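You operate a simulated robot arm through the tools that you are given. There is no shell and no other tool. Be economical: measure what you need, move in short steps, check, and stop when the job is done.

Carry out the task below with a simulated two-armed robot. There is one attempt and no reset: what you move stays moved.

TASK
Pick up the white jar marked "grey" from the top of the purple-edged table with one hand, pass it to the other hand and put it on the bed of the sliding tray. Set down upright: white jar.

Only the result counts: the job must be done as asked and must still hold three seconds after the hand-in. Knocking over, shifting, dropping, spilling or breaking anything else fails it.

THE ROBOT
Two 7-joint arms with two-finger parallel grippers on one trunk, on a base that drives. Base frame: it is fixed to the floor where the robot stands at the start and does not move with it; the origin is under the middle of the robot, x ahead of it, y to its left, z up; the surface under the hand at the start is at about z = 740. Units: mm, rad, N and s.
The left shoulder is at the start at [20, 138, 1125], the right one opposite. With the tool pointing down near the work surface each hand reaches from about 100 to 500 mm from the robot's upright axis, wherever it stands, measured 20 degrees to its own side. Places, roughly: bed of the sliding tray [1400, 100, 800]. Payload 1.57 kg a hand.
The TCP of each hand is the grasp point between the finger pads, 30 mm short of the fingertips. In the tool frame z runs along the fingers and y along their closing line. Largest opening 80 mm; finger width 17, thickness 12; the body of the gripper, 40 by 82 mm, starts 80 mm behind the TCP.
Orientation is that of the tool frame in the base frame, as a unit quaternion [w, x, y, z]. With the fingers straight down and closing along the base's y, the tool's x points along the base's -x, its y along +y and its z along -z.

THE INTERFACE
- The arms move only by the tool send_rows. It takes "left_moves", "right_moves" or both (then of equal length, played together; a hand with none holds still); each is a list of rows, each a list of 7 numbers: the shift along the base's x, y, z in mm, then the turn, a rotation vector about the base's x, y, z in rad, then the finger opening in mm, from 0 to 80. In form: [[tx, ty, tz, wx, wy, wz, jaw], ...]. A call has 1 to 12 rows; each row is the pose to reach, as a shift and turn from the pose commanded when the call began. A row lasts 0.2 s, in which the tool goes at most 50 mm and 0.15 rad; a call with a longer step from one row to the next is refused whole, and so is a gripper value outside its range. A pose out of reach is approached as far as the arm can. The call stops where the force on the tool passes 40 N (or 10 N more than at its start, if that is more) or the arm is blocked; 0.2 s more then pass. Each finger travels about 45 mm/s and halts on what it meets, pressing with about 34 N; the grip force reading is that of the motor and also rises with nothing between the fingers. The clock runs only during rows and for 0.2 s after the last one: add rows that repeat a pose to give the fingers time. The reply holds the time, the measured pose of the TCP, the force on the tool along the base axes, the opening and the grip force, in the units named above and with some noise, with the torque about the TCP (base axes, N m) and any sound that the robot's microphone picked up, and new pictures: "views" is both (left out), scene, wrist or none (wrist: the cameras of the hands that moved).
- Cameras (640 x 400 px; columns grow to the right, rows downward): "scene" is now at [170.8, 10.8, 1003.1]; the picture's right is [0.09, -1.00, 0.00], its down [-0.56, -0.05, -0.83] and it looks along [0.83, 0.07, -0.56] (base axes); focal length 214 px, centre (320, 200). "left" rides on the left gripper at [72, 7, -122] in its tool frame; the picture's right is [-0.09, 1.00, 0.00], its down [-0.84, -0.08, -0.54] and it looks along [-0.54, -0.05, 0.84] (tool axes); focal length 238 px, centre (320, 200). "right" rides on the right gripper at [72, -7, -122] in its tool frame; the picture's right is [0.09, 1.00, 0.00], its down [-0.84, 0.08, -0.54] and it looks along [-0.54, 0.05, 0.84] (tool axes); focal length 238 px, centre (320, 200). There is no depth. A picture from a camera that has moved, and an enlarged one, comes with that camera's place and axes in the base frame and with its lens. The place of the scene camera against the robot may be out by one fixed shift of up to 25 mm in any direction.
- raise_lower(by): slides the trunk up (or, below 0, down) by that many mm; the arms and the scene camera ride with it, the base frame stays. It gives what a move gives, with no picture.
- drive_base(legs): drives the robot by 1 to 6 legs, each [ahead, left, turn to the left] in mm, mm and rad, along the robot's own axes; the way and the turn of a leg run together, so that a leg with both is an arc; at most 1500 mm and 3.142 rad a leg. The arms and the cameras ride along, it lands a little off, and it stops where it bumps. It gives what a move gives, and a new picture of the scene camera.
- turn_head(pan, tilt): turns the head with the scene camera to pan (to the left, within 1.047 rad either way) and tilt (down, from -0.506 to 1.204), counted from straight ahead of the robot. It gives what a move gives, and a new picture of the scene camera.
- inspect(camera, box): a new picture of the part [left, top, right, bottom] of that camera's present view, enlarged. It takes no simulated time.
- job_done(): hands the job in; it is judged then, once.

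Go step by step. Nothing tells you exact positions but the pictures and the camera data: compare them with the known pose of the tool, close in by small moves and look again before you grip or let go. The budget is 120 turns and 260 pictures, counting those below and the enlarged ones. Unless the task says otherwise, let go and move clear before handing in, and close with one line.

The tools are called after "Call:" by a JSON object that holds its "method" and its "body". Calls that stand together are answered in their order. send_rows: Moves the arms, as the interface text tells. Its arguments: {"type":"object","properties":{"left_moves":{"type":"array","items":{"type":"array","items":{"type":"number"}}},"right_moves":{"type":"array","items":{"type":"array","items":{"type":"number"}}},"views":{"type":"string","enum":["both","scene","wrist","none"]}},"required":[]} The other tools are called the same way: raise_lower (by) slides the trunk up or down; drive_base (legs) drives the base; turn_head (pan, tilt) turns the head that bears the scene camera; inspect (camera, box) takes an enlarged picture of a part of a camera's view; job_done () hands the job in.

At the start:

```text
clock: 0.0
left_eef_pos: [385.0, 221.7, 1005.9]
left_orientation: [0.0, 0.0, 1.0, 0.0]
left_force: [0.2, 0.4, -0.3]
left_ft_torque: [0.02, -0.03, -0.01]
left_width: 80.4
left_gripper_force: 0.1
right_eef_pos: [410.9, -91.0, 998.8]
right_orientation: [0.001, 0.0, 1.0, -0.001]
right_force: [0.1, -0.3, -0.6]
right_ft_torque: [-0.01, 0.02, -0.01]
right_width: 79.9
right_gripper_force: 0.1
trunk travel left (down, up): [-500.0, 740.0]
robot x, y, heading: [3.3, 2.6, -0.002]
head pan, tilt: [0.087, 0.593]
```

scene: 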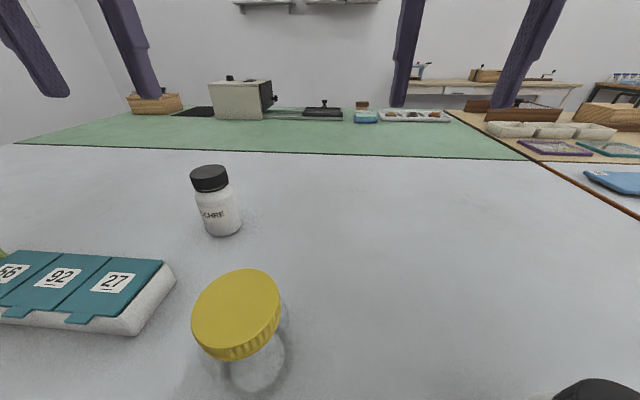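
right: 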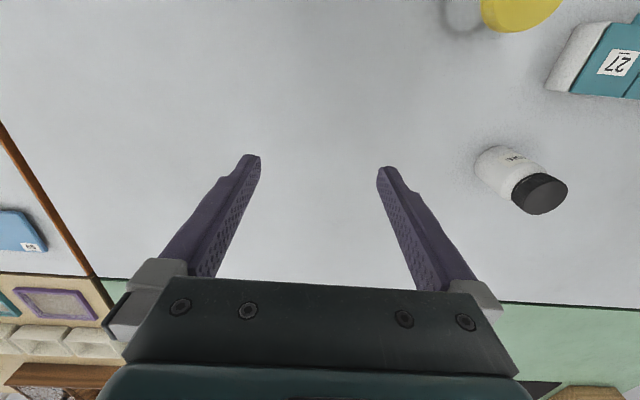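
left: 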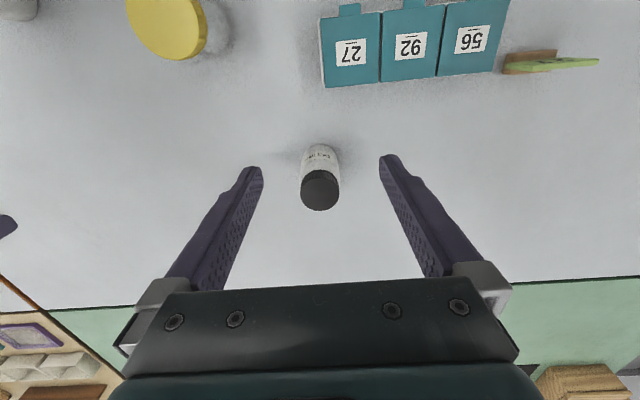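

I see a jar marked "OCHRE" on the table ahead, which is not the target. I'll look around for the purple-edged table and the sliding tray.

Call:
{"method": "turn_head", "body": {"pan": -0.9, "tilt": 0.35}}

Call:
{"method": "turn_head", "body": {"pan": 0.9, "tilt": 0.35}}

Call:
{"method": "turn_head", "body": {"pan": 0, "tilt": 0.25}}

```text
clock: 1.3
left_eef_pos: [384.1, 222.3, 1006.6]
left_orientation: [0.0, -0.001, 1.0, 0.0]
left_force: [-0.7, -0.2, 1.3]
left_ft_torque: [-0.02, 0.05, 0.0]
left_width: 80.3
left_gripper_force: 0.1
right_eef_pos: [410.4, -90.4, 997.8]
right_orientation: [0.0, -0.001, 1.0, 0.0]
right_force: [-0.4, 0.5, -0.1]
right_ft_torque: [-0.01, 0.02, 0.0]
right_width: 80.2
right_gripper_force: 0.1
trunk travel left (down, up): [-500.0, 740.0]
robot x, y, heading: [-0.0, -1.8, 0.003]
head pan, tilt: [-0.901, 0.351]
camera scene: at [140.4, -69.8, 1025.3], right [-0.78, -0.62, 0.0], down [-0.21, 0.27, -0.94], along [0.58, -0.74, -0.34], focal length 214 px, centre (320, 200)
```

scene: 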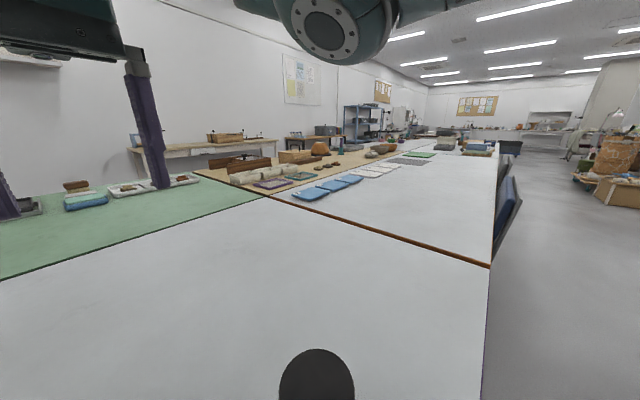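

```text
clock: 3.1
left_eef_pos: [384.6, 220.9, 1006.2]
left_orientation: [0.0, 0.0, 1.0, 0.0]
left_force: [0.0, -0.4, 0.4]
left_ft_torque: [-0.01, 0.01, -0.01]
left_width: 79.7
left_gripper_force: 0.2
right_eef_pos: [410.8, -91.5, 996.9]
right_orientation: [0.001, 0.0, 1.0, 0.0]
right_force: [0.1, 0.0, 1.2]
right_ft_torque: [0.03, 0.02, 0.05]
right_width: 80.2
right_gripper_force: 0.0
trunk travel left (down, up): [-500.0, 740.0]
robot x, y, heading: [-2.5, 3.8, 0.003]
head pan, tilt: [0.901, 0.351]
camera scene: at [140.4, 76.0, 1025.3], right [0.78, -0.62, 0.0], down [-0.21, -0.27, -0.94], along [0.58, 0.74, -0.34], focal length 214 px, centre (320, 200)
```

scene: 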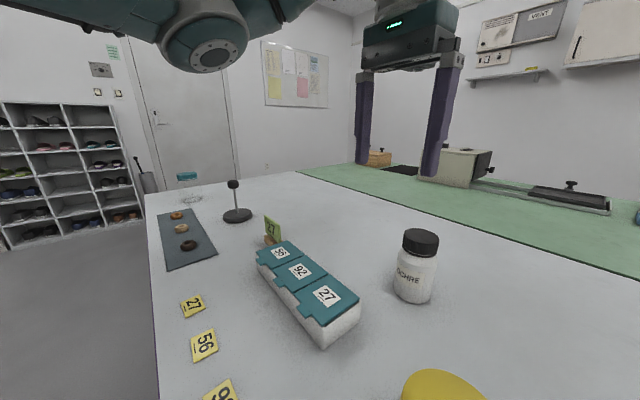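

```text
clock: 4.3
left_eef_pos: [384.4, 221.2, 1005.8]
left_orientation: [0.0, 0.0, 1.0, 0.0]
left_force: [0.1, 0.2, -0.5]
left_ft_torque: [0.0, 0.01, 0.0]
left_width: 80.0
left_gripper_force: 0.1
right_eef_pos: [411.3, -89.7, 997.2]
right_orientation: [0.0, -0.001, 1.0, 0.0]
right_force: [-0.6, -0.4, 0.3]
right_ft_torque: [0.01, 0.03, -0.02]
right_width: 80.2
right_gripper_force: 0.0
trunk travel left (down, up): [-500.0, 740.0]
robot x, y, heading: [2.9, -0.5, -0.002]
head pan, tilt: [0.0, 0.25]
camera scene: at [175.9, 3.2, 1034.7], right [0.0, -1.0, 0.0], down [-0.25, 0.0, -0.97], along [0.97, 0.0, -0.25], focal length 214 px, centre (320, 200)
```

scene: 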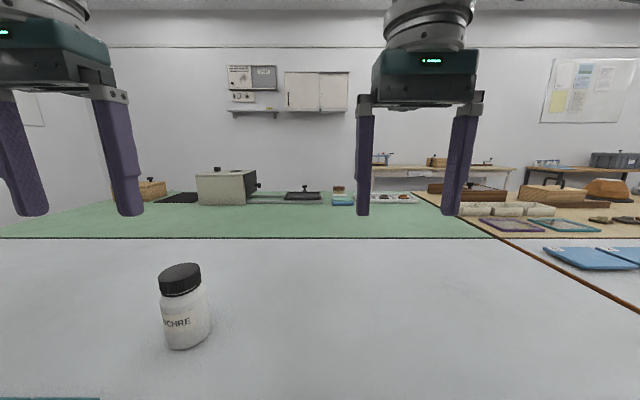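

The dark tray on the rails by the box fits the given tray position. Next I'll check the table edges and what is further away.

Call:
{"method": "inspect", "body": {"camera": "scene", "box": [180, 150, 440, 250]}}

Call:
{"method": "turn_head", "body": {"pan": 0.9, "tilt": 0.8}}

Call:
{"method": "turn_head", "body": {"pan": -0.9, "tilt": 0.8}}

```text
2.46 times, centred on (310, 200) of scene
camera zoom: at [175.9, 3.2, 1034.7], right [0.0, -1.0, 0.0], down [-0.25, 0.0, -0.97], along [0.97, 0.0, -0.25], focal length 528 px, centre (345, 200)
```

zoom: 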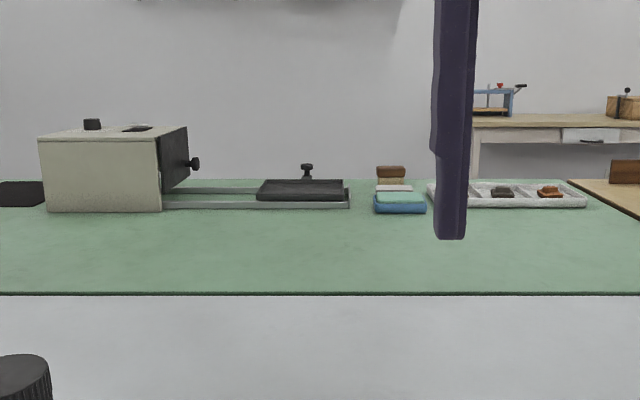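

```text
clock: 5.5
left_eef_pos: [384.1, 221.8, 1005.3]
left_orientation: [0.0, -0.001, 1.0, 0.0]
left_force: [-0.4, 0.5, -1.3]
left_ft_torque: [0.01, -0.01, 0.0]
left_width: 79.8
left_gripper_force: 0.2
right_eef_pos: [411.9, -90.0, 998.5]
right_orientation: [0.0, 0.0, 1.0, 0.0]
right_force: [-0.3, 0.0, 0.5]
right_ft_torque: [0.02, 0.02, -0.01]
right_width: 80.0
right_gripper_force: 0.0
trunk travel left (down, up): [-500.0, 740.0]
robot x, y, heading: [0.4, -1.2, -0.005]
head pan, tilt: [0.901, 0.799]
camera scene: at [132.7, 66.3, 985.7], right [0.78, -0.62, 0.0], down [-0.45, -0.56, -0.7], along [0.43, 0.55, -0.72], focal length 214 px, centre (320, 200)
```

scene: 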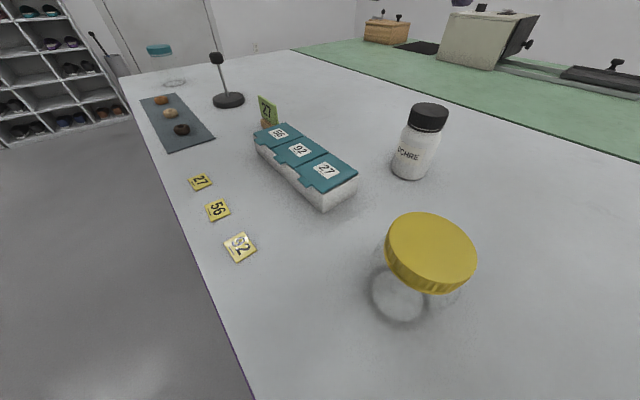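

```text
clock: 7.3
left_eef_pos: [385.2, 222.2, 1006.3]
left_orientation: [0.0, 0.0, 1.0, 0.0]
left_force: [-0.9, -0.1, 0.2]
left_ft_torque: [0.04, -0.02, -0.01]
left_width: 79.8
left_gripper_force: 0.0
right_eef_pos: [410.4, -91.9, 997.9]
right_orientation: [0.001, -0.001, 1.0, 0.001]
right_force: [0.9, 0.0, 0.0]
right_ft_torque: [0.01, 0.0, 0.03]
right_width: 80.1
right_gripper_force: 0.1
trunk travel left (down, up): [-500.0, 740.0]
robot x, y, heading: [2.5, 2.0, -0.004]
head pan, tilt: [-0.901, 0.799]
camera scene: at [132.7, -60.1, 985.7], right [-0.78, -0.62, 0.0], down [-0.45, 0.56, -0.7], along [0.43, -0.55, -0.72], focal length 214 px, centre (320, 200)
```

scene: 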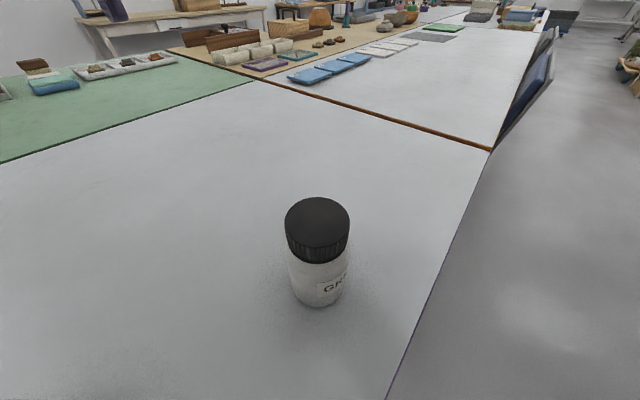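

A second jar with a label starting "GR" stands at my right on this purple-edged table. I'll read its label.

Call:
{"method": "inspect", "body": {"camera": "scene", "box": [260, 180, 420, 320]}}

Call:
{"method": "turn_head", "body": {"pan": -0.9, "tilt": 1.15}}

Call:
{"method": "inspect", "body": {"camera": "scene", "box": [340, 320, 420, 400]}}

```text
2.86 times, centred on (340, 250) of scene
camera zoom: at [132.7, -60.1, 985.7], right [-0.78, -0.62, 0.0], down [-0.45, 0.56, -0.7], along [0.43, -0.55, -0.72], focal length 613 px, centre (263, 57)
```

zoom: 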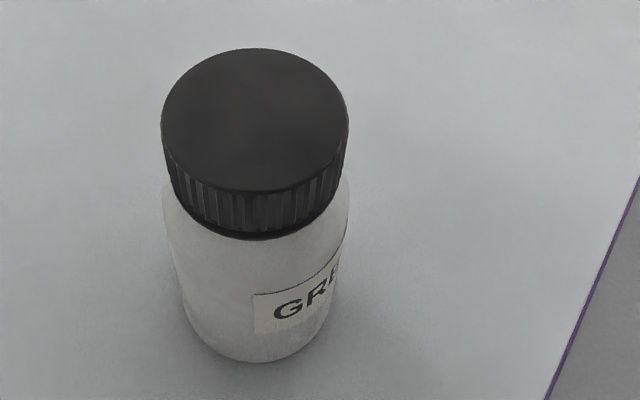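

```text
clock: 8.1
left_eef_pos: [384.3, 221.4, 1006.0]
left_orientation: [0.0, 0.0, 1.0, 0.0]
left_force: [-0.2, -0.4, -0.1]
left_ft_torque: [0.0, -0.02, -0.01]
left_width: 80.1
left_gripper_force: 0.1
right_eef_pos: [410.2, -91.0, 997.9]
right_orientation: [0.0, 0.001, 1.0, 0.0]
right_force: [-0.4, 0.3, 0.1]
right_ft_torque: [0.0, 0.03, 0.02]
right_width: 80.0
right_gripper_force: 0.1
trunk travel left (down, up): [-500.0, 740.0]
robot x, y, heading: [2.0, -2.8, 0.002]
head pan, tilt: [-0.901, 1.15]
camera scene: at [119.6, -43.6, 960.9], right [-0.78, -0.62, 0.0], down [-0.57, 0.72, -0.41], along [0.25, -0.32, -0.91], focal length 214 px, centre (320, 200)
```

scene: 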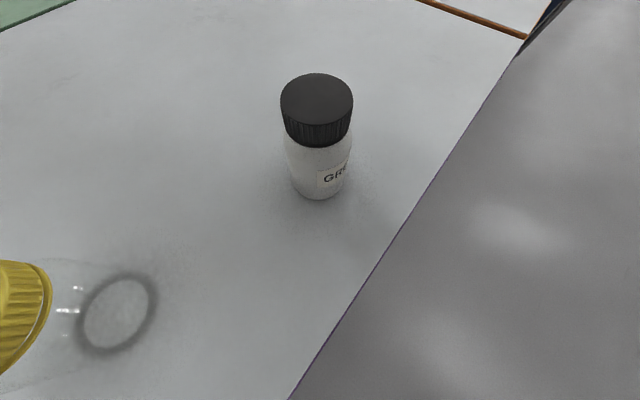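

```text
5.00 times, centred on (380, 360) of scene
camera zoom: at [119.6, -43.6, 960.9], right [-0.78, -0.62, 0.0], down [-0.57, 0.72, -0.41], along [0.25, -0.32, -0.91], focal length 1072 px, centre (20, -600)
```

zoom: 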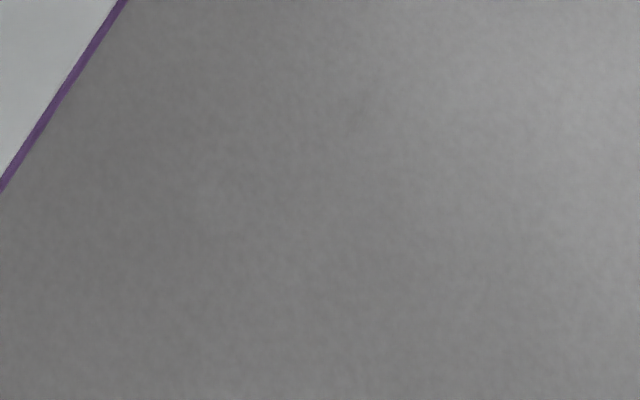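

The jar stands at about [192, -136], roughly 50 mm across and 115 mm tall; the label shows "GRE…", so I have to read the rest. I'll bring the right wrist camera to its label side, staying above the jar.

Call:
{"method": "send_rows", "body": {"right_moves": [[-30, -23, -10, 0, 0, 0.11, 80], [-60, -46, -20, 0, 0, 0.22, 80], [-90, -69, -30, 0, 0, 0.33, 80], [-120, -92, -40, 0, 0, 0.44, 80], [-150, -115, -55, 0, 0, 0.55, 80], [-180, -138, -70, 0, 0, 0.66, 80], [-205, -160, -85, 0, 0, 0.77, 80]], "views": "both"}}

```text
clock: 9.7
left_eef_pos: [384.5, 221.2, 1006.7]
left_orientation: [0.0, 0.0, 1.0, 0.001]
left_force: [-0.4, -0.5, 0.1]
left_ft_torque: [0.01, -0.01, 0.02]
left_width: 79.9
left_gripper_force: 0.0
right_eef_pos: [209.7, -250.2, 912.2]
right_orientation: [0.001, -0.377, 0.926, -0.001]
right_force: [0.2, 1.5, 0.2]
right_ft_torque: [-0.03, 0.0, 0.0]
right_width: 80.0
right_gripper_force: 0.1
trunk travel left (down, up): [-500.0, 740.0]
robot x, y, heading: [1.3, 0.9, 0.0]
head pan, tilt: [-0.901, 1.15]
camera scene: at [119.2, -43.8, 960.8], right [-0.78, -0.62, 0.0], down [-0.57, 0.72, -0.41], along [0.25, -0.32, -0.91], focal length 214 px, centre (320, 200)
camera right: at [162.7, -306.3, 1034.7], right [-0.76, 0.65, 0.0], down [0.55, 0.64, 0.54], along [0.35, 0.41, -0.84], focal length 238 px, centre (320, 200)
```

scene: 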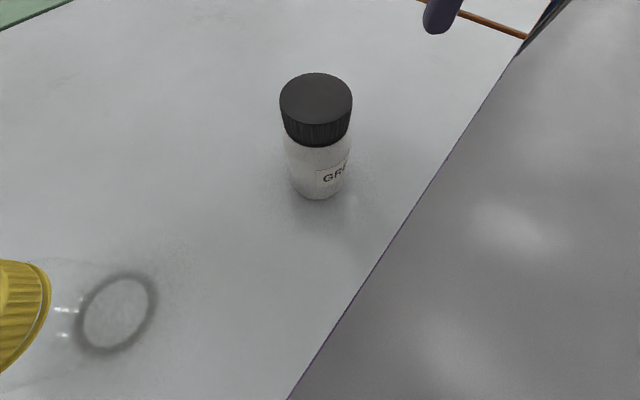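
right: 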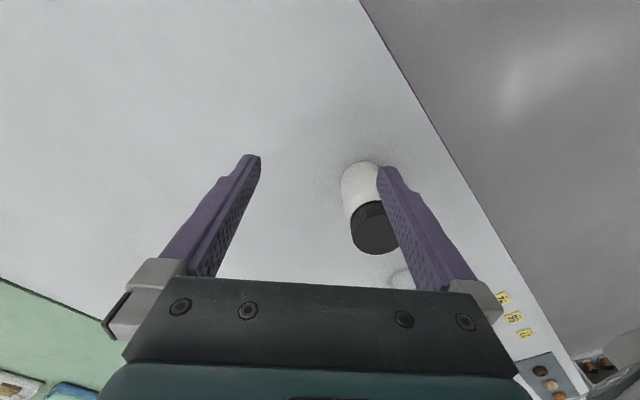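

The right finger hides the label side, so I'll shift the hand toward the robot to see the jar between the fingers.

Call:
{"method": "send_rows", "body": {"right_moves": [[-30, 15, 5, 0, 0, 0, 80], [-60, 25, 10, 0, 0, 0, 80]], "views": "wrist"}}

Call:
{"method": "inspect", "body": {"camera": "right", "box": [260, 100, 420, 260]}}

```text
clock: 10.3
left_eef_pos: [385.1, 221.2, 1005.6]
left_orientation: [0.0, 0.0, 1.0, 0.0]
left_force: [-0.1, -0.5, 0.5]
left_ft_torque: [0.04, -0.02, -0.03]
left_width: 80.0
left_gripper_force: 0.1
right_eef_pos: [207.9, -242.0, 919.8]
right_orientation: [-0.001, -0.376, 0.927, 0.0]
right_force: [0.6, 0.4, 0.4]
right_ft_torque: [-0.03, 0.02, -0.03]
right_width: 80.1
right_gripper_force: 0.0
right hand out of reach, approached as far as the arm can: row 1, 2
trunk travel left (down, up): [-500.0, 740.0]
robot x, y, heading: [3.4, -0.4, -0.001]
head pan, tilt: [-0.901, 1.15]
camera right: at [161.6, -296.8, 1041.6], right [-0.76, 0.65, 0.0], down [0.55, 0.64, 0.54], along [0.35, 0.41, -0.84], focal length 238 px, centre (320, 200)
```

right: 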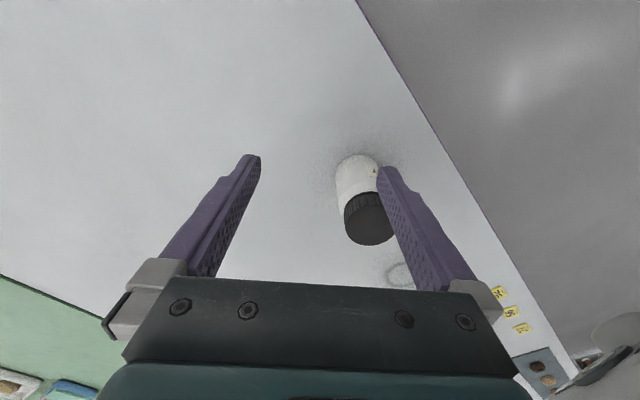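

```text
2.50 times, centred on (340, 180) of right
camera zoom: at [161.6, -296.8, 1041.6], right [-0.76, 0.65, 0.0], down [0.55, 0.64, 0.54], along [0.35, 0.41, -0.84], focal length 596 px, centre (270, 250)
```

zoom: 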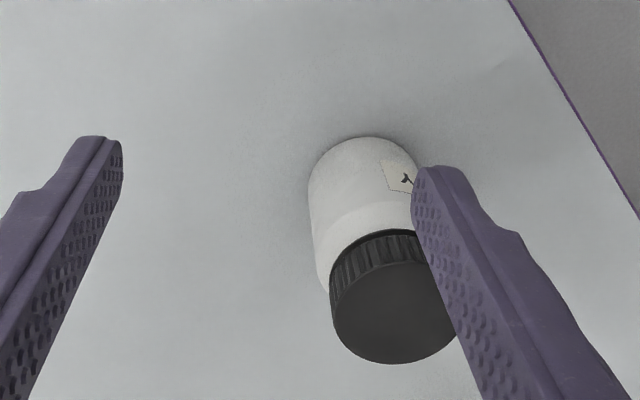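

The label ends in "Y" (upside down here), so this is the GREY jar. I'll back off a little so it lies well inside the right hand's reach, and look at it again from the head.

Call:
{"method": "drive_base", "body": {"legs": [[-150, 0, 0]]}}

Call:
{"method": "turn_head", "body": {"pan": -0.4, "tilt": 0.75}}

```text
clock: 11.7
left_eef_pos: [232.1, 221.1, 1006.0]
left_orientation: [0.001, 0.001, 1.0, -0.001]
left_force: [0.0, 0.3, 0.7]
left_ft_torque: [0.0, -0.02, -0.03]
left_width: 79.8
left_gripper_force: 0.0
right_eef_pos: [55.1, -242.6, 919.1]
right_orientation: [0.0, -0.375, 0.927, 0.0]
right_force: [-0.6, 0.3, 0.2]
right_ft_torque: [0.01, -0.03, 0.01]
right_width: 79.8
right_gripper_force: 0.0
trunk travel left (down, up): [-500.0, 740.0]
robot x, y, heading: [-152.0, 0.4, 0.002]
head pan, tilt: [-0.901, 1.15]
camera scene: at [-33.6, -43.7, 960.8], right [-0.79, -0.62, 0.0], down [-0.57, 0.72, -0.41], along [0.25, -0.32, -0.91], focal length 214 px, centre (320, 200)
```

scene: 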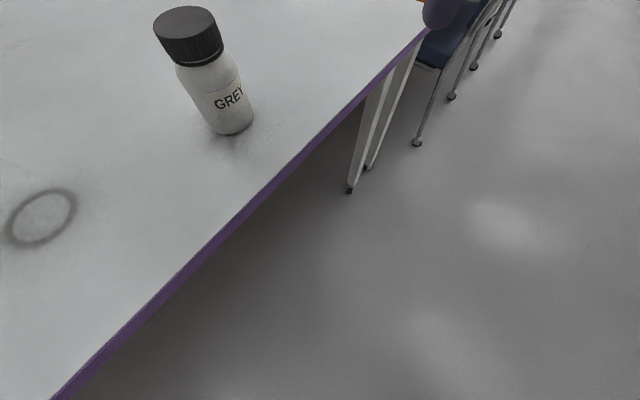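

```text
clock: 12.6
left_eef_pos: [232.3, 220.9, 1006.0]
left_orientation: [0.0, 0.001, 1.0, 0.0]
left_force: [0.2, 0.3, -0.2]
left_ft_torque: [0.01, -0.01, 0.01]
left_width: 79.8
left_gripper_force: 0.0
right_eef_pos: [55.4, -241.9, 920.4]
right_orientation: [0.0, -0.374, 0.927, -0.001]
right_force: [0.1, 0.2, -0.2]
right_ft_torque: [0.0, 0.01, 0.03]
right_width: 80.2
right_gripper_force: 0.0
trunk travel left (down, up): [-500.0, 740.0]
robot x, y, heading: [-154.8, -1.1, -0.001]
head pan, tilt: [-0.4, 0.75]
camera scene: at [6.0, -29.4, 989.6], right [-0.39, -0.92, 0.0], down [-0.63, 0.27, -0.73], along [0.67, -0.29, -0.68], focal length 214 px, centre (320, 200)
```

scene: 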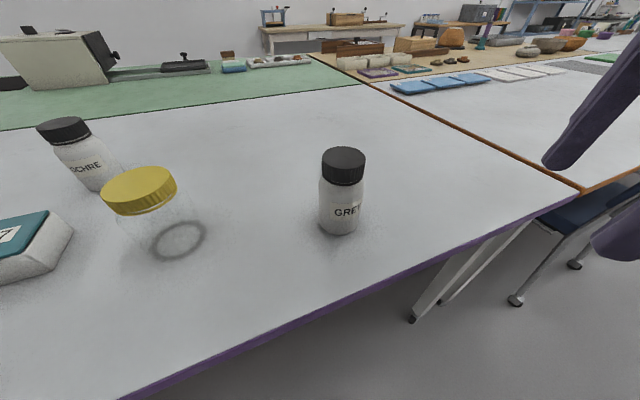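

The label reads GREY. Now I bring the right hand above the jar with the camera toward the robot and check the alignment.

Call:
{"method": "send_rows", "body": {"right_moves": [[0, 0, 30, 0, 0, -0.13, 80], [25, 20, 55, 0, 0, -0.26, 80], [55, 40, 55, 0, 0, -0.39, 80], [85, 60, 55, 0, 0, -0.52, 80], [115, 85, 55, 0, 0, -0.65, 80], [137, 105, 55, 0, 0, -0.77, 80]], "views": "both"}}

```text
clock: 14.0
left_eef_pos: [231.8, 221.1, 1006.8]
left_orientation: [0.0, 0.001, 1.0, 0.0]
left_force: [0.3, -0.4, -0.3]
left_ft_torque: [0.01, 0.03, 0.04]
left_width: 80.1
left_gripper_force: 0.0
right_eef_pos: [195.6, -135.8, 975.5]
right_orientation: [-0.001, 0.003, 1.0, 0.0]
right_force: [-0.4, -0.2, 0.3]
right_ft_torque: [0.01, -0.01, -0.03]
right_width: 80.0
right_gripper_force: 0.1
trunk travel left (down, up): [-500.0, 740.0]
robot x, y, heading: [-152.1, 0.4, -0.003]
head pan, tilt: [-0.4, 0.75]
camera scene: at [6.2, -29.2, 989.7], right [-0.39, -0.92, 0.0], down [-0.63, 0.27, -0.73], along [0.67, -0.29, -0.68], focal length 214 px, centre (320, 200)
camera right: at [122.8, -143.1, 1097.0], right [-0.09, 1.0, 0.0], down [0.84, 0.07, 0.54], along [0.54, 0.05, -0.84], focal length 238 px, centre (320, 200)
```

scene: 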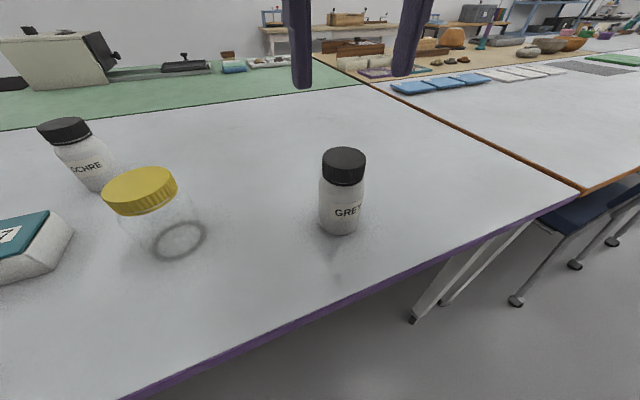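
right: 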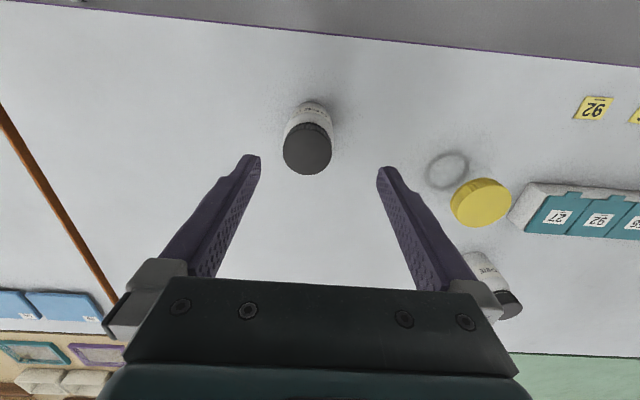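

Call:
{"method": "inspect", "body": {"camera": "right", "box": [264, 85, 360, 185]}}

Call:
{"method": "inspect", "body": {"camera": "scene", "box": [290, 130, 390, 250]}}

```text
4.00 times, centred on (312, 135) of right
camera zoom: at [122.8, -143.1, 1097.0], right [-0.09, 1.0, 0.0], down [0.84, 0.07, 0.54], along [0.54, 0.05, -0.84], focal length 953 px, centre (352, 460)
```

zoom: 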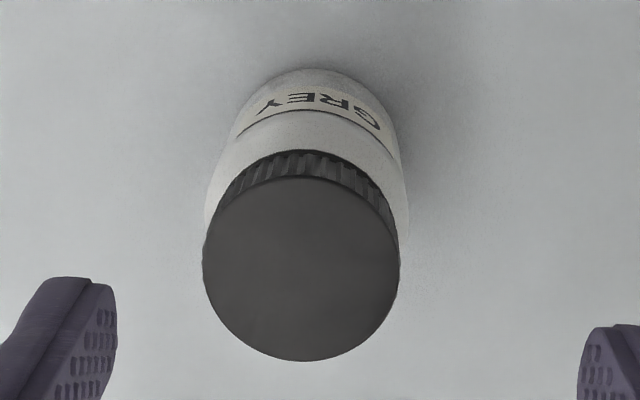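

```text
3.33 times, centred on (340, 190) of scene
camera zoom: at [6.2, -29.2, 989.7], right [-0.39, -0.92, 0.0], down [-0.63, 0.27, -0.73], along [0.67, -0.29, -0.68], focal length 715 px, centre (253, 233)
```

zoom: 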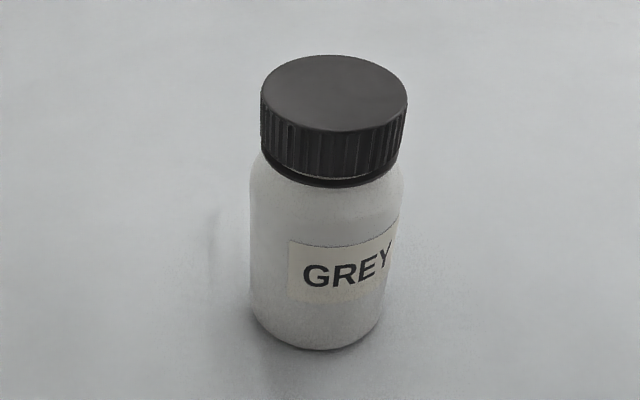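

The wrist view puts the jar axis at about [215, -148] and the lid top at z≈860, with the lid about 51 mm wide and 27 mm high. I'll shift over it, come partway down and look again.

Call:
{"method": "send_rows", "body": {"right_moves": [[20, -12, -25, 0, 0, 0, 80], [20, -12, -60, 0, 0, 0, 80], [20, -12, -60, 0, 0, 0, 80]], "views": "both"}}

```text
clock: 14.8
left_eef_pos: [232.8, 221.3, 1007.0]
left_orientation: [0.0, 0.001, 1.0, -0.001]
left_force: [0.2, 0.0, -0.1]
left_ft_torque: [0.03, -0.02, 0.01]
left_width: 80.1
left_gripper_force: 0.1
right_eef_pos: [216.2, -151.0, 913.7]
right_orientation: [0.0, 0.001, 1.0, -0.001]
right_force: [0.3, -0.3, 0.0]
right_ft_torque: [0.01, 0.01, 0.04]
right_width: 79.9
right_gripper_force: 0.1
trunk travel left (down, up): [-500.0, 740.0]
robot x, y, heading: [-151.7, 3.3, -0.001]
head pan, tilt: [-0.4, 0.75]
camera scene: at [6.1, -29.4, 989.7], right [-0.39, -0.92, 0.0], down [-0.63, 0.27, -0.73], along [0.67, -0.29, -0.68], focal length 214 px, centre (320, 200)
camera right: at [143.4, -158.0, 1035.8], right [-0.09, 1.0, 0.0], down [0.84, 0.07, 0.54], along [0.54, 0.05, -0.84], focal length 238 px, centre (320, 200)
```

scene: 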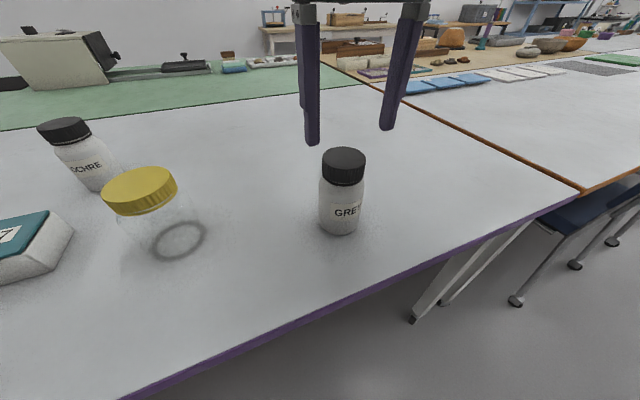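
right: 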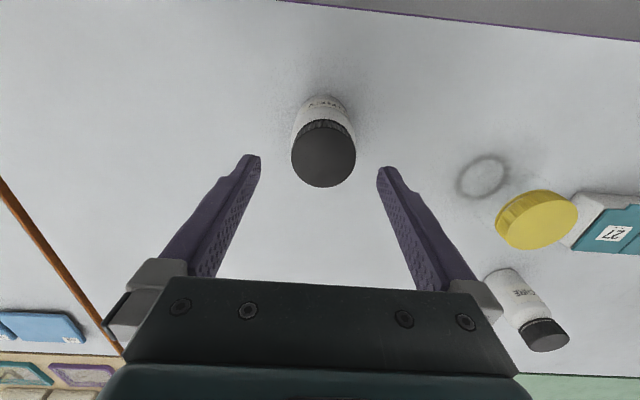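

The hand is within 3 mm of the jar axis. I'll descend so that the fingers cover just the lid, then close.

Call:
{"method": "send_rows", "body": {"right_moves": [[-1, 3, -30, 0, 0, 0, 80], [-1, 3, -60, 0, 0, 0, 80], [-1, 3, -60, 0, 0, 0, 80]], "views": "both"}}

Call:
{"method": "inspect", "body": {"camera": "scene", "box": [280, 90, 420, 250]}}

```text
clock: 15.6
left_eef_pos: [232.5, 221.5, 1007.5]
left_orientation: [0.0, 0.001, 1.0, -0.001]
left_force: [0.1, 0.6, 0.2]
left_ft_torque: [0.02, 0.01, 0.01]
left_width: 80.1
left_gripper_force: 0.1
right_eef_pos: [211.9, -147.8, 857.8]
right_orientation: [0.001, 0.0, 1.0, 0.001]
right_force: [0.1, -0.1, 0.8]
right_ft_torque: [0.03, 0.02, -0.03]
right_width: 80.2
right_gripper_force: 0.1
trunk travel left (down, up): [-500.0, 740.0]
robot x, y, heading: [-155.4, 2.2, -0.005]
head pan, tilt: [-0.4, 0.75]
camera scene: at [6.1, -29.4, 989.7], right [-0.39, -0.92, 0.0], down [-0.63, 0.27, -0.73], along [0.67, -0.29, -0.68], focal length 214 px, centre (320, 200)
camera right: at [140.4, -154.4, 978.6], right [-0.09, 1.0, 0.0], down [0.84, 0.08, 0.54], along [0.54, 0.05, -0.84], focal length 238 px, centre (320, 200)
```

scene: 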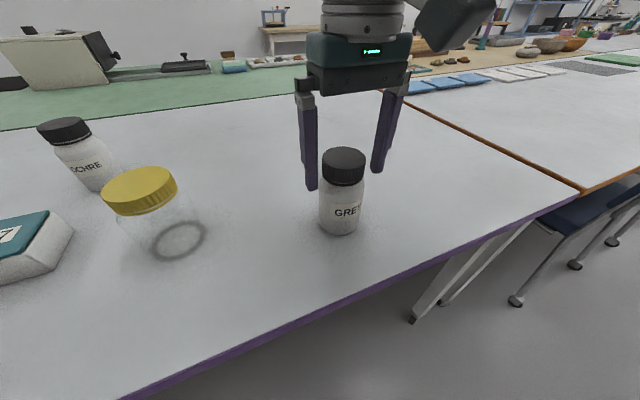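
right: 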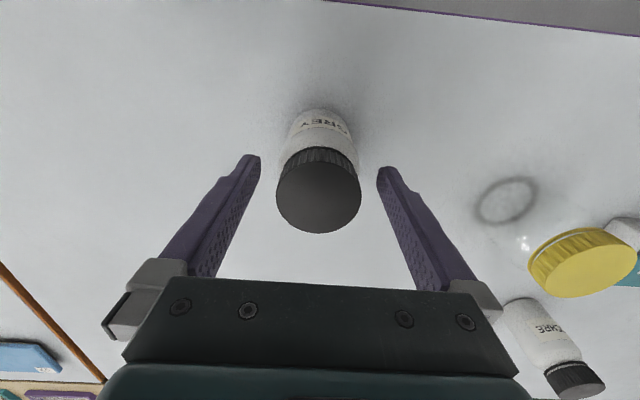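

```text
2.50 times, centred on (350, 170) of scene
camera zoom: at [6.1, -29.4, 989.7], right [-0.39, -0.92, 0.0], down [-0.63, 0.27, -0.73], along [0.67, -0.29, -0.68], focal length 536 px, centre (245, 275)
```

zoom: 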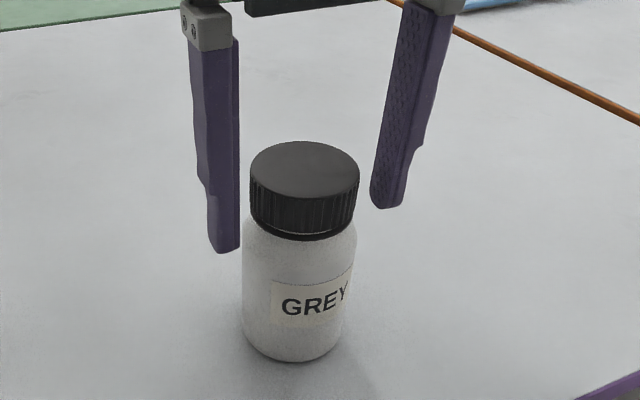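

Call:
{"method": "send_rows", "body": {"right_moves": [[1, 0, -4, 0, 0, 0, 70], [1, 0, -4, 0, 0, 0, 58], [1, 0, -4, 0, 0, 0, 46], [1, 0, -4, 0, 0, 0, 40], [1, 0, -4, 0, 0, 0, 40], [1, 0, -4, 0, 0, 0, 40]], "views": "both"}}

```text
clock: 17.0
left_eef_pos: [233.4, 219.9, 1005.6]
left_orientation: [0.0, 0.001, 1.0, 0.0]
left_force: [0.6, 0.0, 0.2]
left_ft_torque: [-0.01, 0.02, 0.02]
left_width: 80.0
left_gripper_force: 0.1
right_eef_pos: [213.3, -148.6, 852.3]
right_orientation: [0.0, 0.0, 1.0, 0.0]
right_force: [-1.2, -2.1, 3.1]
right_ft_torque: [0.01, 0.02, 0.05]
right_width: 55.3
right_gripper_force: 33.8
trunk travel left (down, up): [-500.0, 740.0]
robot x, y, heading: [-152.3, 0.7, -0.001]
head pan, tilt: [-0.4, 0.75]
camera scene: at [6.1, -29.8, 989.7], right [-0.39, -0.92, 0.0], down [-0.63, 0.27, -0.73], along [0.67, -0.29, -0.68], focal length 214 px, centre (320, 200)
camera right: at [140.8, -154.0, 974.2], right [-0.09, 1.0, 0.0], down [0.84, 0.08, 0.54], along [0.54, 0.05, -0.84], focal length 238 px, centre (320, 200)
```

scene: 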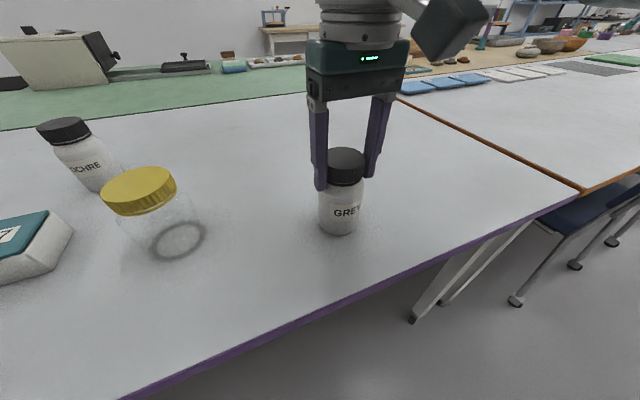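
right: 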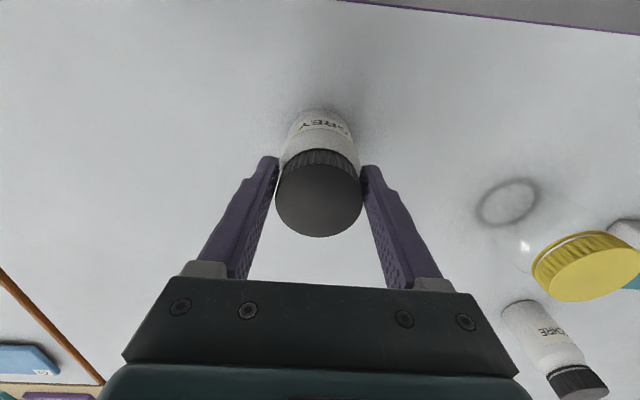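

The lid is gripped at 55 mm. I'll lift a little and check that the jar hangs firm and upright.

Call:
{"method": "send_rows", "body": {"right_moves": [[0, 0, 15, 0, 0, 0, 40], [0, 0, 40, 0, 0, 0, 40], [0, 0, 80, 0, 0, 0, 40], [0, 0, 120, 0, 0, 0, 40]], "views": "both"}}

```text
clock: 18.0
left_eef_pos: [232.0, 221.2, 1005.6]
left_orientation: [0.001, 0.001, 1.0, 0.0]
left_force: [-0.5, 0.2, 0.4]
left_ft_torque: [-0.03, -0.02, -0.02]
left_width: 79.9
left_gripper_force: 0.1
right_eef_pos: [212.2, -144.4, 970.3]
right_orientation: [-0.001, 0.001, 1.0, 0.0]
right_force: [0.1, -0.5, -4.3]
right_ft_torque: [0.04, 0.04, 0.01]
right_width: 51.4
right_gripper_force: 34.8
trunk travel left (down, up): [-500.0, 740.0]
robot x, y, heading: [-151.3, -0.3, -0.005]
head pan, tilt: [-0.4, 0.75]
camera scene: at [6.0, -29.4, 989.6], right [-0.39, -0.92, 0.0], down [-0.63, 0.27, -0.73], along [0.67, -0.29, -0.68], focal length 214 px, centre (320, 200)
camera right: at [140.9, -150.2, 1092.1], right [-0.09, 1.0, 0.0], down [0.84, 0.08, 0.54], along [0.54, 0.05, -0.84], focal length 238 px, centre (320, 200)
```

scene: 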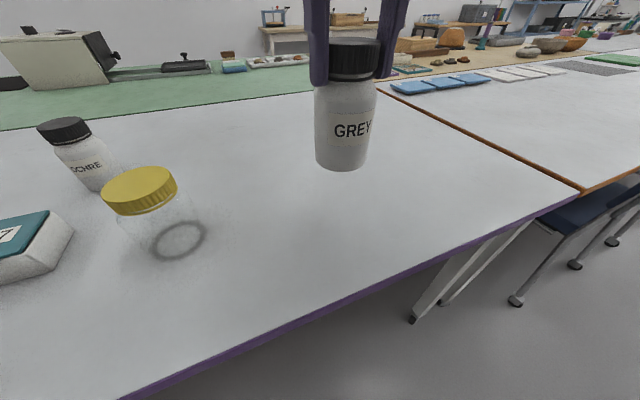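
right: 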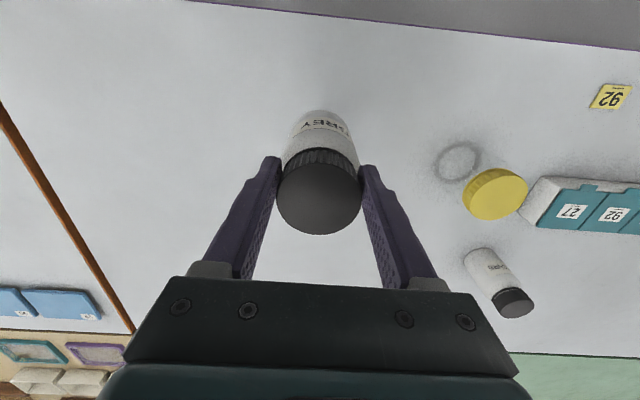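

The jar (about 0.45 kg) hangs upright by its lid. Now I raise it toward the middle while the left hand turns to point forward-right and downward for gripping the jar's lower body.

Call:
{"method": "send_rows", "body": {"right_moves": [[0, 0, 35, 0, 0, 0, 40], [0, 0, 70, 0, 0, 0, 40], [8, 24, 70, 0, 0, 0, 40], [16, 48, 70, 0, 0, 0, 40], [24, 72, 70, 0, 0, 0, 40], [32, 96, 70, 0, 0, 0, 40], [40, 120, 70, 0, 0, 0, 40], [48, 144, 70, 0, 0, 0, 40]], "left_moves": [[-10, -6, 6, -0.0428, -0.1033, -0.0917, 80], [-20, -12, 11, -0.0856, -0.2067, -0.1835, 80], [-31, -19, 17, -0.1284, -0.31, -0.2752, 80], [-41, -25, 22, -0.1713, -0.4133, -0.367, 80], [-51, -32, 28, -0.2141, -0.5166, -0.4587, 80], [-62, -38, 33, -0.2569, -0.62, -0.5504, 80], [-72, -45, 39, -0.2997, -0.7233, -0.6422, 80], [-82, -51, 44, -0.3425, -0.8266, -0.7339, 80]], "views": "both"}}

```text
clock: 19.0
left_eef_pos: [178.3, 204.6, 968.7]
left_orientation: [0.082, 0.16, 0.982, -0.055]
left_force: [-0.1, -0.8, 1.0]
left_ft_torque: [0.04, 0.04, -0.01]
left_width: 79.7
left_gripper_force: 0.1
right_eef_pos: [222.8, -110.0, 1025.1]
right_orientation: [-0.022, 0.009, 1.0, 0.002]
right_force: [0.0, 0.0, -3.9]
right_ft_torque: [-0.05, 0.0, 0.01]
right_width: 51.5
right_gripper_force: 34.4
trunk travel left (down, up): [-500.0, 740.0]
robot x, y, heading: [-153.3, -1.1, 0.004]
head pan, tilt: [-0.4, 0.75]
stopped in row 4 (left hand): the arm was blocked; the commanded pose is now the measured one
camera scene: at [5.8, -29.4, 989.6], right [-0.39, -0.92, 0.0], down [-0.63, 0.27, -0.73], along [0.67, -0.29, -0.68], focal length 214 px, centre (320, 200)
camera right: at [156.4, -116.3, 1148.9], right [-0.07, 1.0, 0.01], down [0.86, 0.06, 0.5], along [0.5, 0.04, -0.86], focal length 238 px, centre (320, 200)
camera left: at [97.0, 249.0, 1075.2], right [0.41, 0.91, -0.06], down [0.68, -0.26, 0.69], along [0.61, -0.33, -0.72], focal length 238 px, centre (320, 200)
```

scene: 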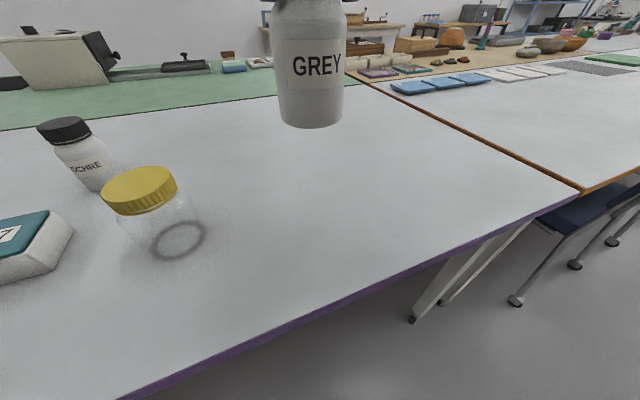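
right: 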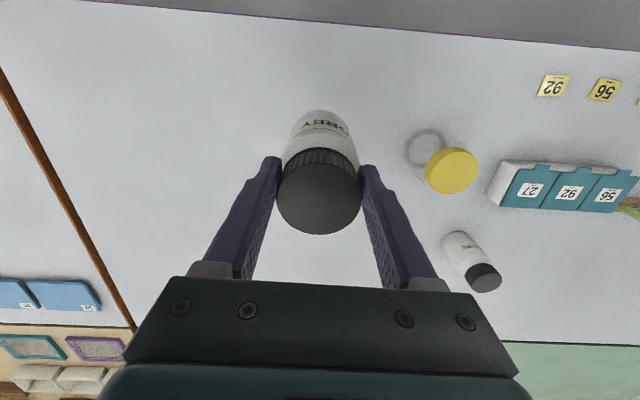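
left: 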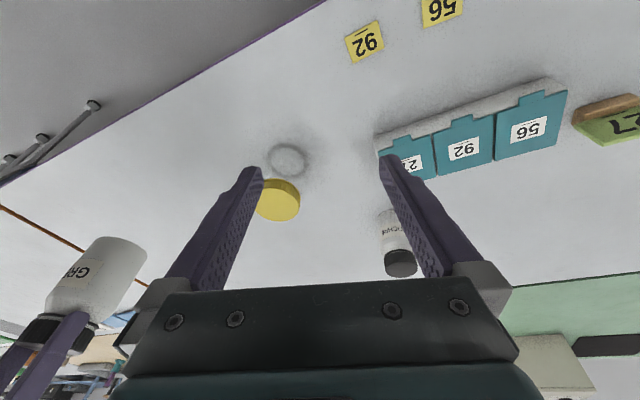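

The left arm was blocked, probably folded too close to the body. I'll raise the trunk so both arms have more room below the shoulders, and aim the head at the hands.

Call:
{"method": "raise_lower", "body": {"by": 200}}

Call:
{"method": "turn_head", "body": {"pan": 0.2, "tilt": 0.3}}

```text
clock: 21.2
left_eef_pos: [179.1, 205.0, 1170.1]
left_orientation: [0.083, 0.16, 0.982, -0.055]
left_force: [0.1, 0.2, 0.0]
left_ft_torque: [0.04, 0.01, -0.01]
left_width: 79.9
left_gripper_force: 0.1
right_eef_pos: [221.6, -110.4, 1224.5]
right_orientation: [-0.021, 0.009, 1.0, 0.002]
right_force: [0.3, 0.3, -3.4]
right_ft_torque: [-0.01, 0.04, -0.01]
right_width: 51.7
right_gripper_force: 34.1
trunk travel left (down, up): [-700.0, 540.0]
robot x, y, heading: [-154.4, -1.1, -0.003]
head pan, tilt: [-0.4, 0.75]
```

```text
clock: 22.2
left_eef_pos: [179.0, 203.4, 1170.9]
left_orientation: [0.083, 0.16, 0.982, -0.056]
left_force: [0.2, -0.1, 0.1]
left_ft_torque: [0.03, -0.01, -0.01]
left_width: 80.0
left_gripper_force: 0.0
right_eef_pos: [222.9, -110.6, 1224.2]
right_orientation: [-0.022, 0.008, 1.0, 0.003]
right_force: [0.5, 0.8, -3.2]
right_ft_torque: [0.03, 0.05, 0.0]
right_width: 51.4
right_gripper_force: 33.5
trunk travel left (down, up): [-700.0, 540.0]
robot x, y, heading: [-153.8, -2.5, -0.003]
head pan, tilt: [0.201, 0.3]
camera scene: at [21.2, 21.5, 1229.9], right [0.2, -0.98, 0.0], down [-0.29, -0.06, -0.95], along [0.94, 0.19, -0.3], focal length 214 px, centre (320, 200)
```

scene: 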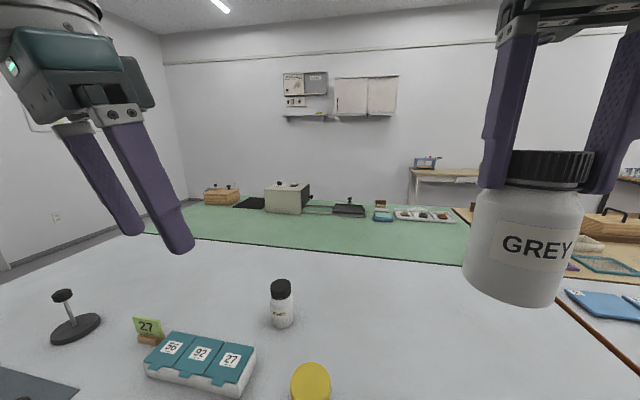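

The jar is gripped squarely on the lid. Now I bring both hands forward and lower, straighten the right hand and finish turning the left one.

Call:
{"method": "send_rows", "body": {"right_moves": [[13, 18, -27, -0.001, -0.007, 0.003, 40], [26, 37, -55, -0.001, -0.015, 0.006, 40], [39, 55, -82, -0.002, -0.022, 0.009, 40], [52, 73, -109, -0.003, -0.029, 0.012, 40], [65, 92, -137, -0.003, -0.037, 0.015, 40], [78, 110, -164, -0.004, -0.044, 0.018, 40]], "left_moves": [[9, -9, -12, -0.0499, -0.1054, -0.0679, 80], [17, -18, -23, -0.0998, -0.2108, -0.1357, 80], [26, -27, -35, -0.1498, -0.3162, -0.2036, 80], [34, -36, -47, -0.1997, -0.4215, -0.2715, 80], [43, -45, -58, -0.2496, -0.5269, -0.3393, 80], [51, -54, -70, -0.2995, -0.6323, -0.4072, 80]], "views": "both"}}

```text
clock: 23.6
left_eef_pos: [229.9, 151.8, 1099.0]
left_orientation: [0.393, 0.347, 0.836, -0.16]
left_force: [0.2, -0.4, 0.9]
left_ft_torque: [0.05, 0.02, 0.01]
left_width: 80.1
left_gripper_force: 0.1
right_eef_pos: [285.8, -11.0, 1058.0]
right_orientation: [0.0, -0.003, 1.0, 0.0]
right_force: [0.4, 0.3, -3.6]
right_ft_torque: [-0.01, 0.04, 0.02]
right_width: 51.2
right_gripper_force: 33.7
right hand out of reach, approached as far as the arm can: row 6
trunk travel left (down, up): [-700.0, 540.0]
robot x, y, heading: [-153.7, 2.2, 0.0]
head pan, tilt: [0.201, 0.3]
camera scene: at [21.0, 21.6, 1230.0], right [0.2, -0.98, 0.0], down [-0.29, -0.06, -0.96], along [0.94, 0.19, -0.3], focal length 214 px, centre (320, 200)
camera right: at [213.9, -16.9, 1178.8], right [-0.09, 1.0, 0.0], down [0.84, 0.08, 0.54], along [0.54, 0.05, -0.84], focal length 238 px, centre (320, 200)
camera left: at [136.8, 254.5, 1122.2], right [0.75, 0.66, 0.08], down [0.03, -0.14, 0.99], along [0.67, -0.74, -0.13], focal length 238 px, centre (320, 200)
```

scene: 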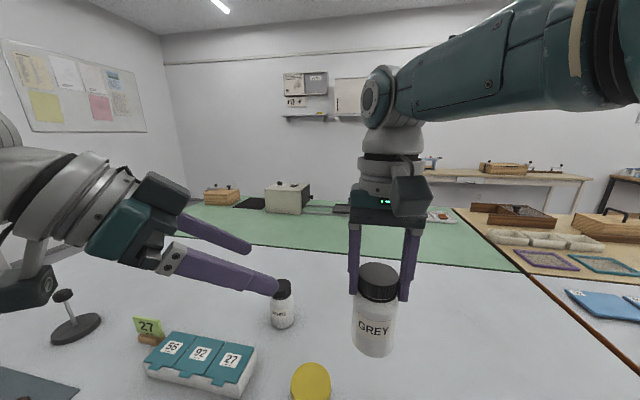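
right: 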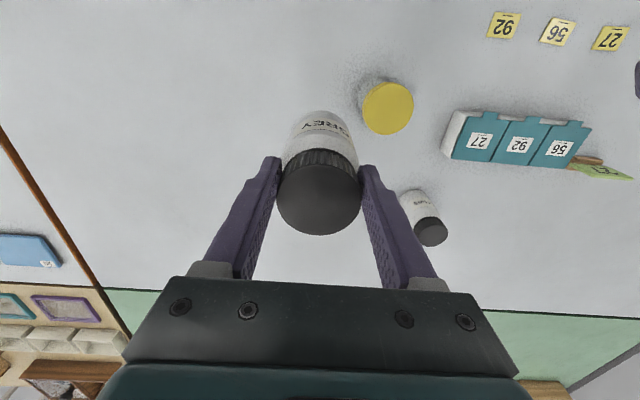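
left: 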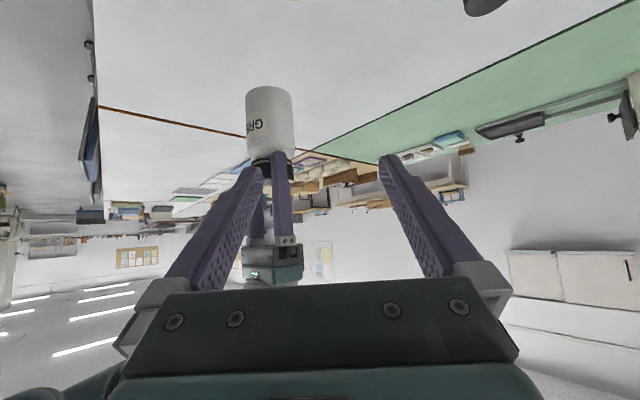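

Both hands are well placed: the jar axis is at about [286, -11] with its base near z=941. I'll move the left hand to a standoff behind the jar's lower body along its pointing direction.

Call:
{"method": "send_rows", "body": {"left_moves": [[-4, -31, -11, 0, 0, 0, 80], [-9, -62, -22, 0, 0, 0, 80], [-14, -93, -33, 0, 0, 0, 80], [-14, -93, -33, 0, 0, 0, 80]], "views": "both"}}

Call:
{"method": "inspect", "body": {"camera": "left", "box": [220, 60, 420, 260]}}

```text
clock: 24.6
left_eef_pos: [213.6, 55.5, 1068.3]
left_orientation: [0.391, 0.347, 0.837, -0.162]
left_force: [-0.7, -0.5, -0.2]
left_ft_torque: [-0.01, 0.02, 0.01]
left_width: 80.0
left_gripper_force: 0.1
right_eef_pos: [285.8, -10.5, 1057.6]
right_orientation: [0.0, -0.001, 1.0, 0.0]
right_force: [0.4, -0.2, -3.9]
right_ft_torque: [0.03, 0.04, 0.01]
right_width: 51.6
right_gripper_force: 33.8
trunk travel left (down, up): [-700.0, 540.0]
robot x, y, heading: [-152.4, -2.3, -0.003]
head pan, tilt: [0.201, 0.3]
camera scene: at [21.1, 21.5, 1229.9], right [0.2, -0.98, 0.0], down [-0.29, -0.06, -0.96], along [0.94, 0.19, -0.3], focal length 214 px, centre (320, 200)
camera left: at [120.9, 159.5, 1091.4], right [0.75, 0.66, 0.07], down [0.03, -0.14, 0.99], along [0.67, -0.74, -0.13], focal length 238 px, centre (320, 200)
```

scene: 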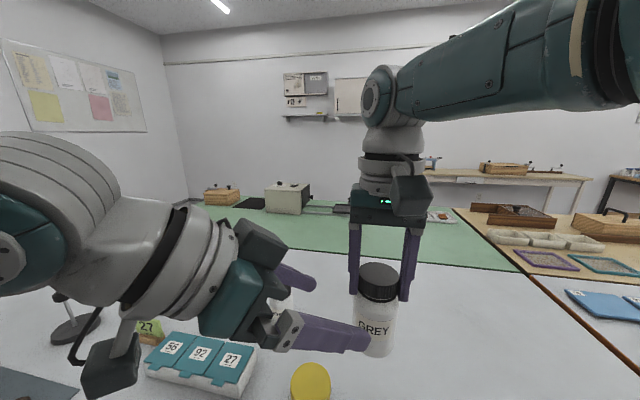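
left: 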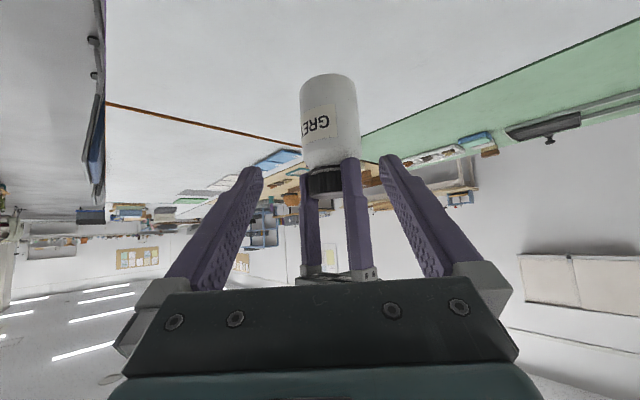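

```text
2.00 times, centred on (320, 160) of left
camera zoom: at [120.9, 159.5, 1091.4], right [0.75, 0.66, 0.07], down [0.03, -0.14, 0.99], along [0.67, -0.74, -0.13], focal length 477 px, centre (320, 280)
```

zoom: 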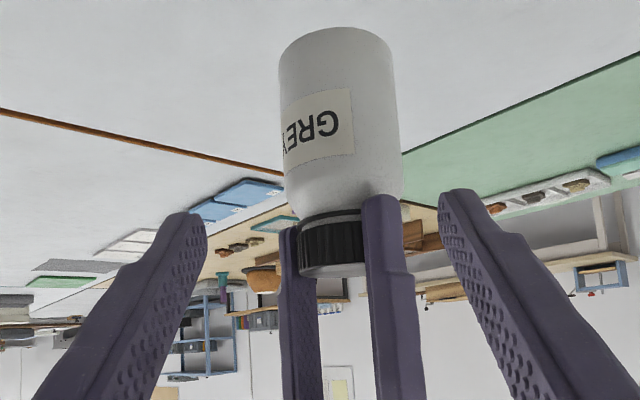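

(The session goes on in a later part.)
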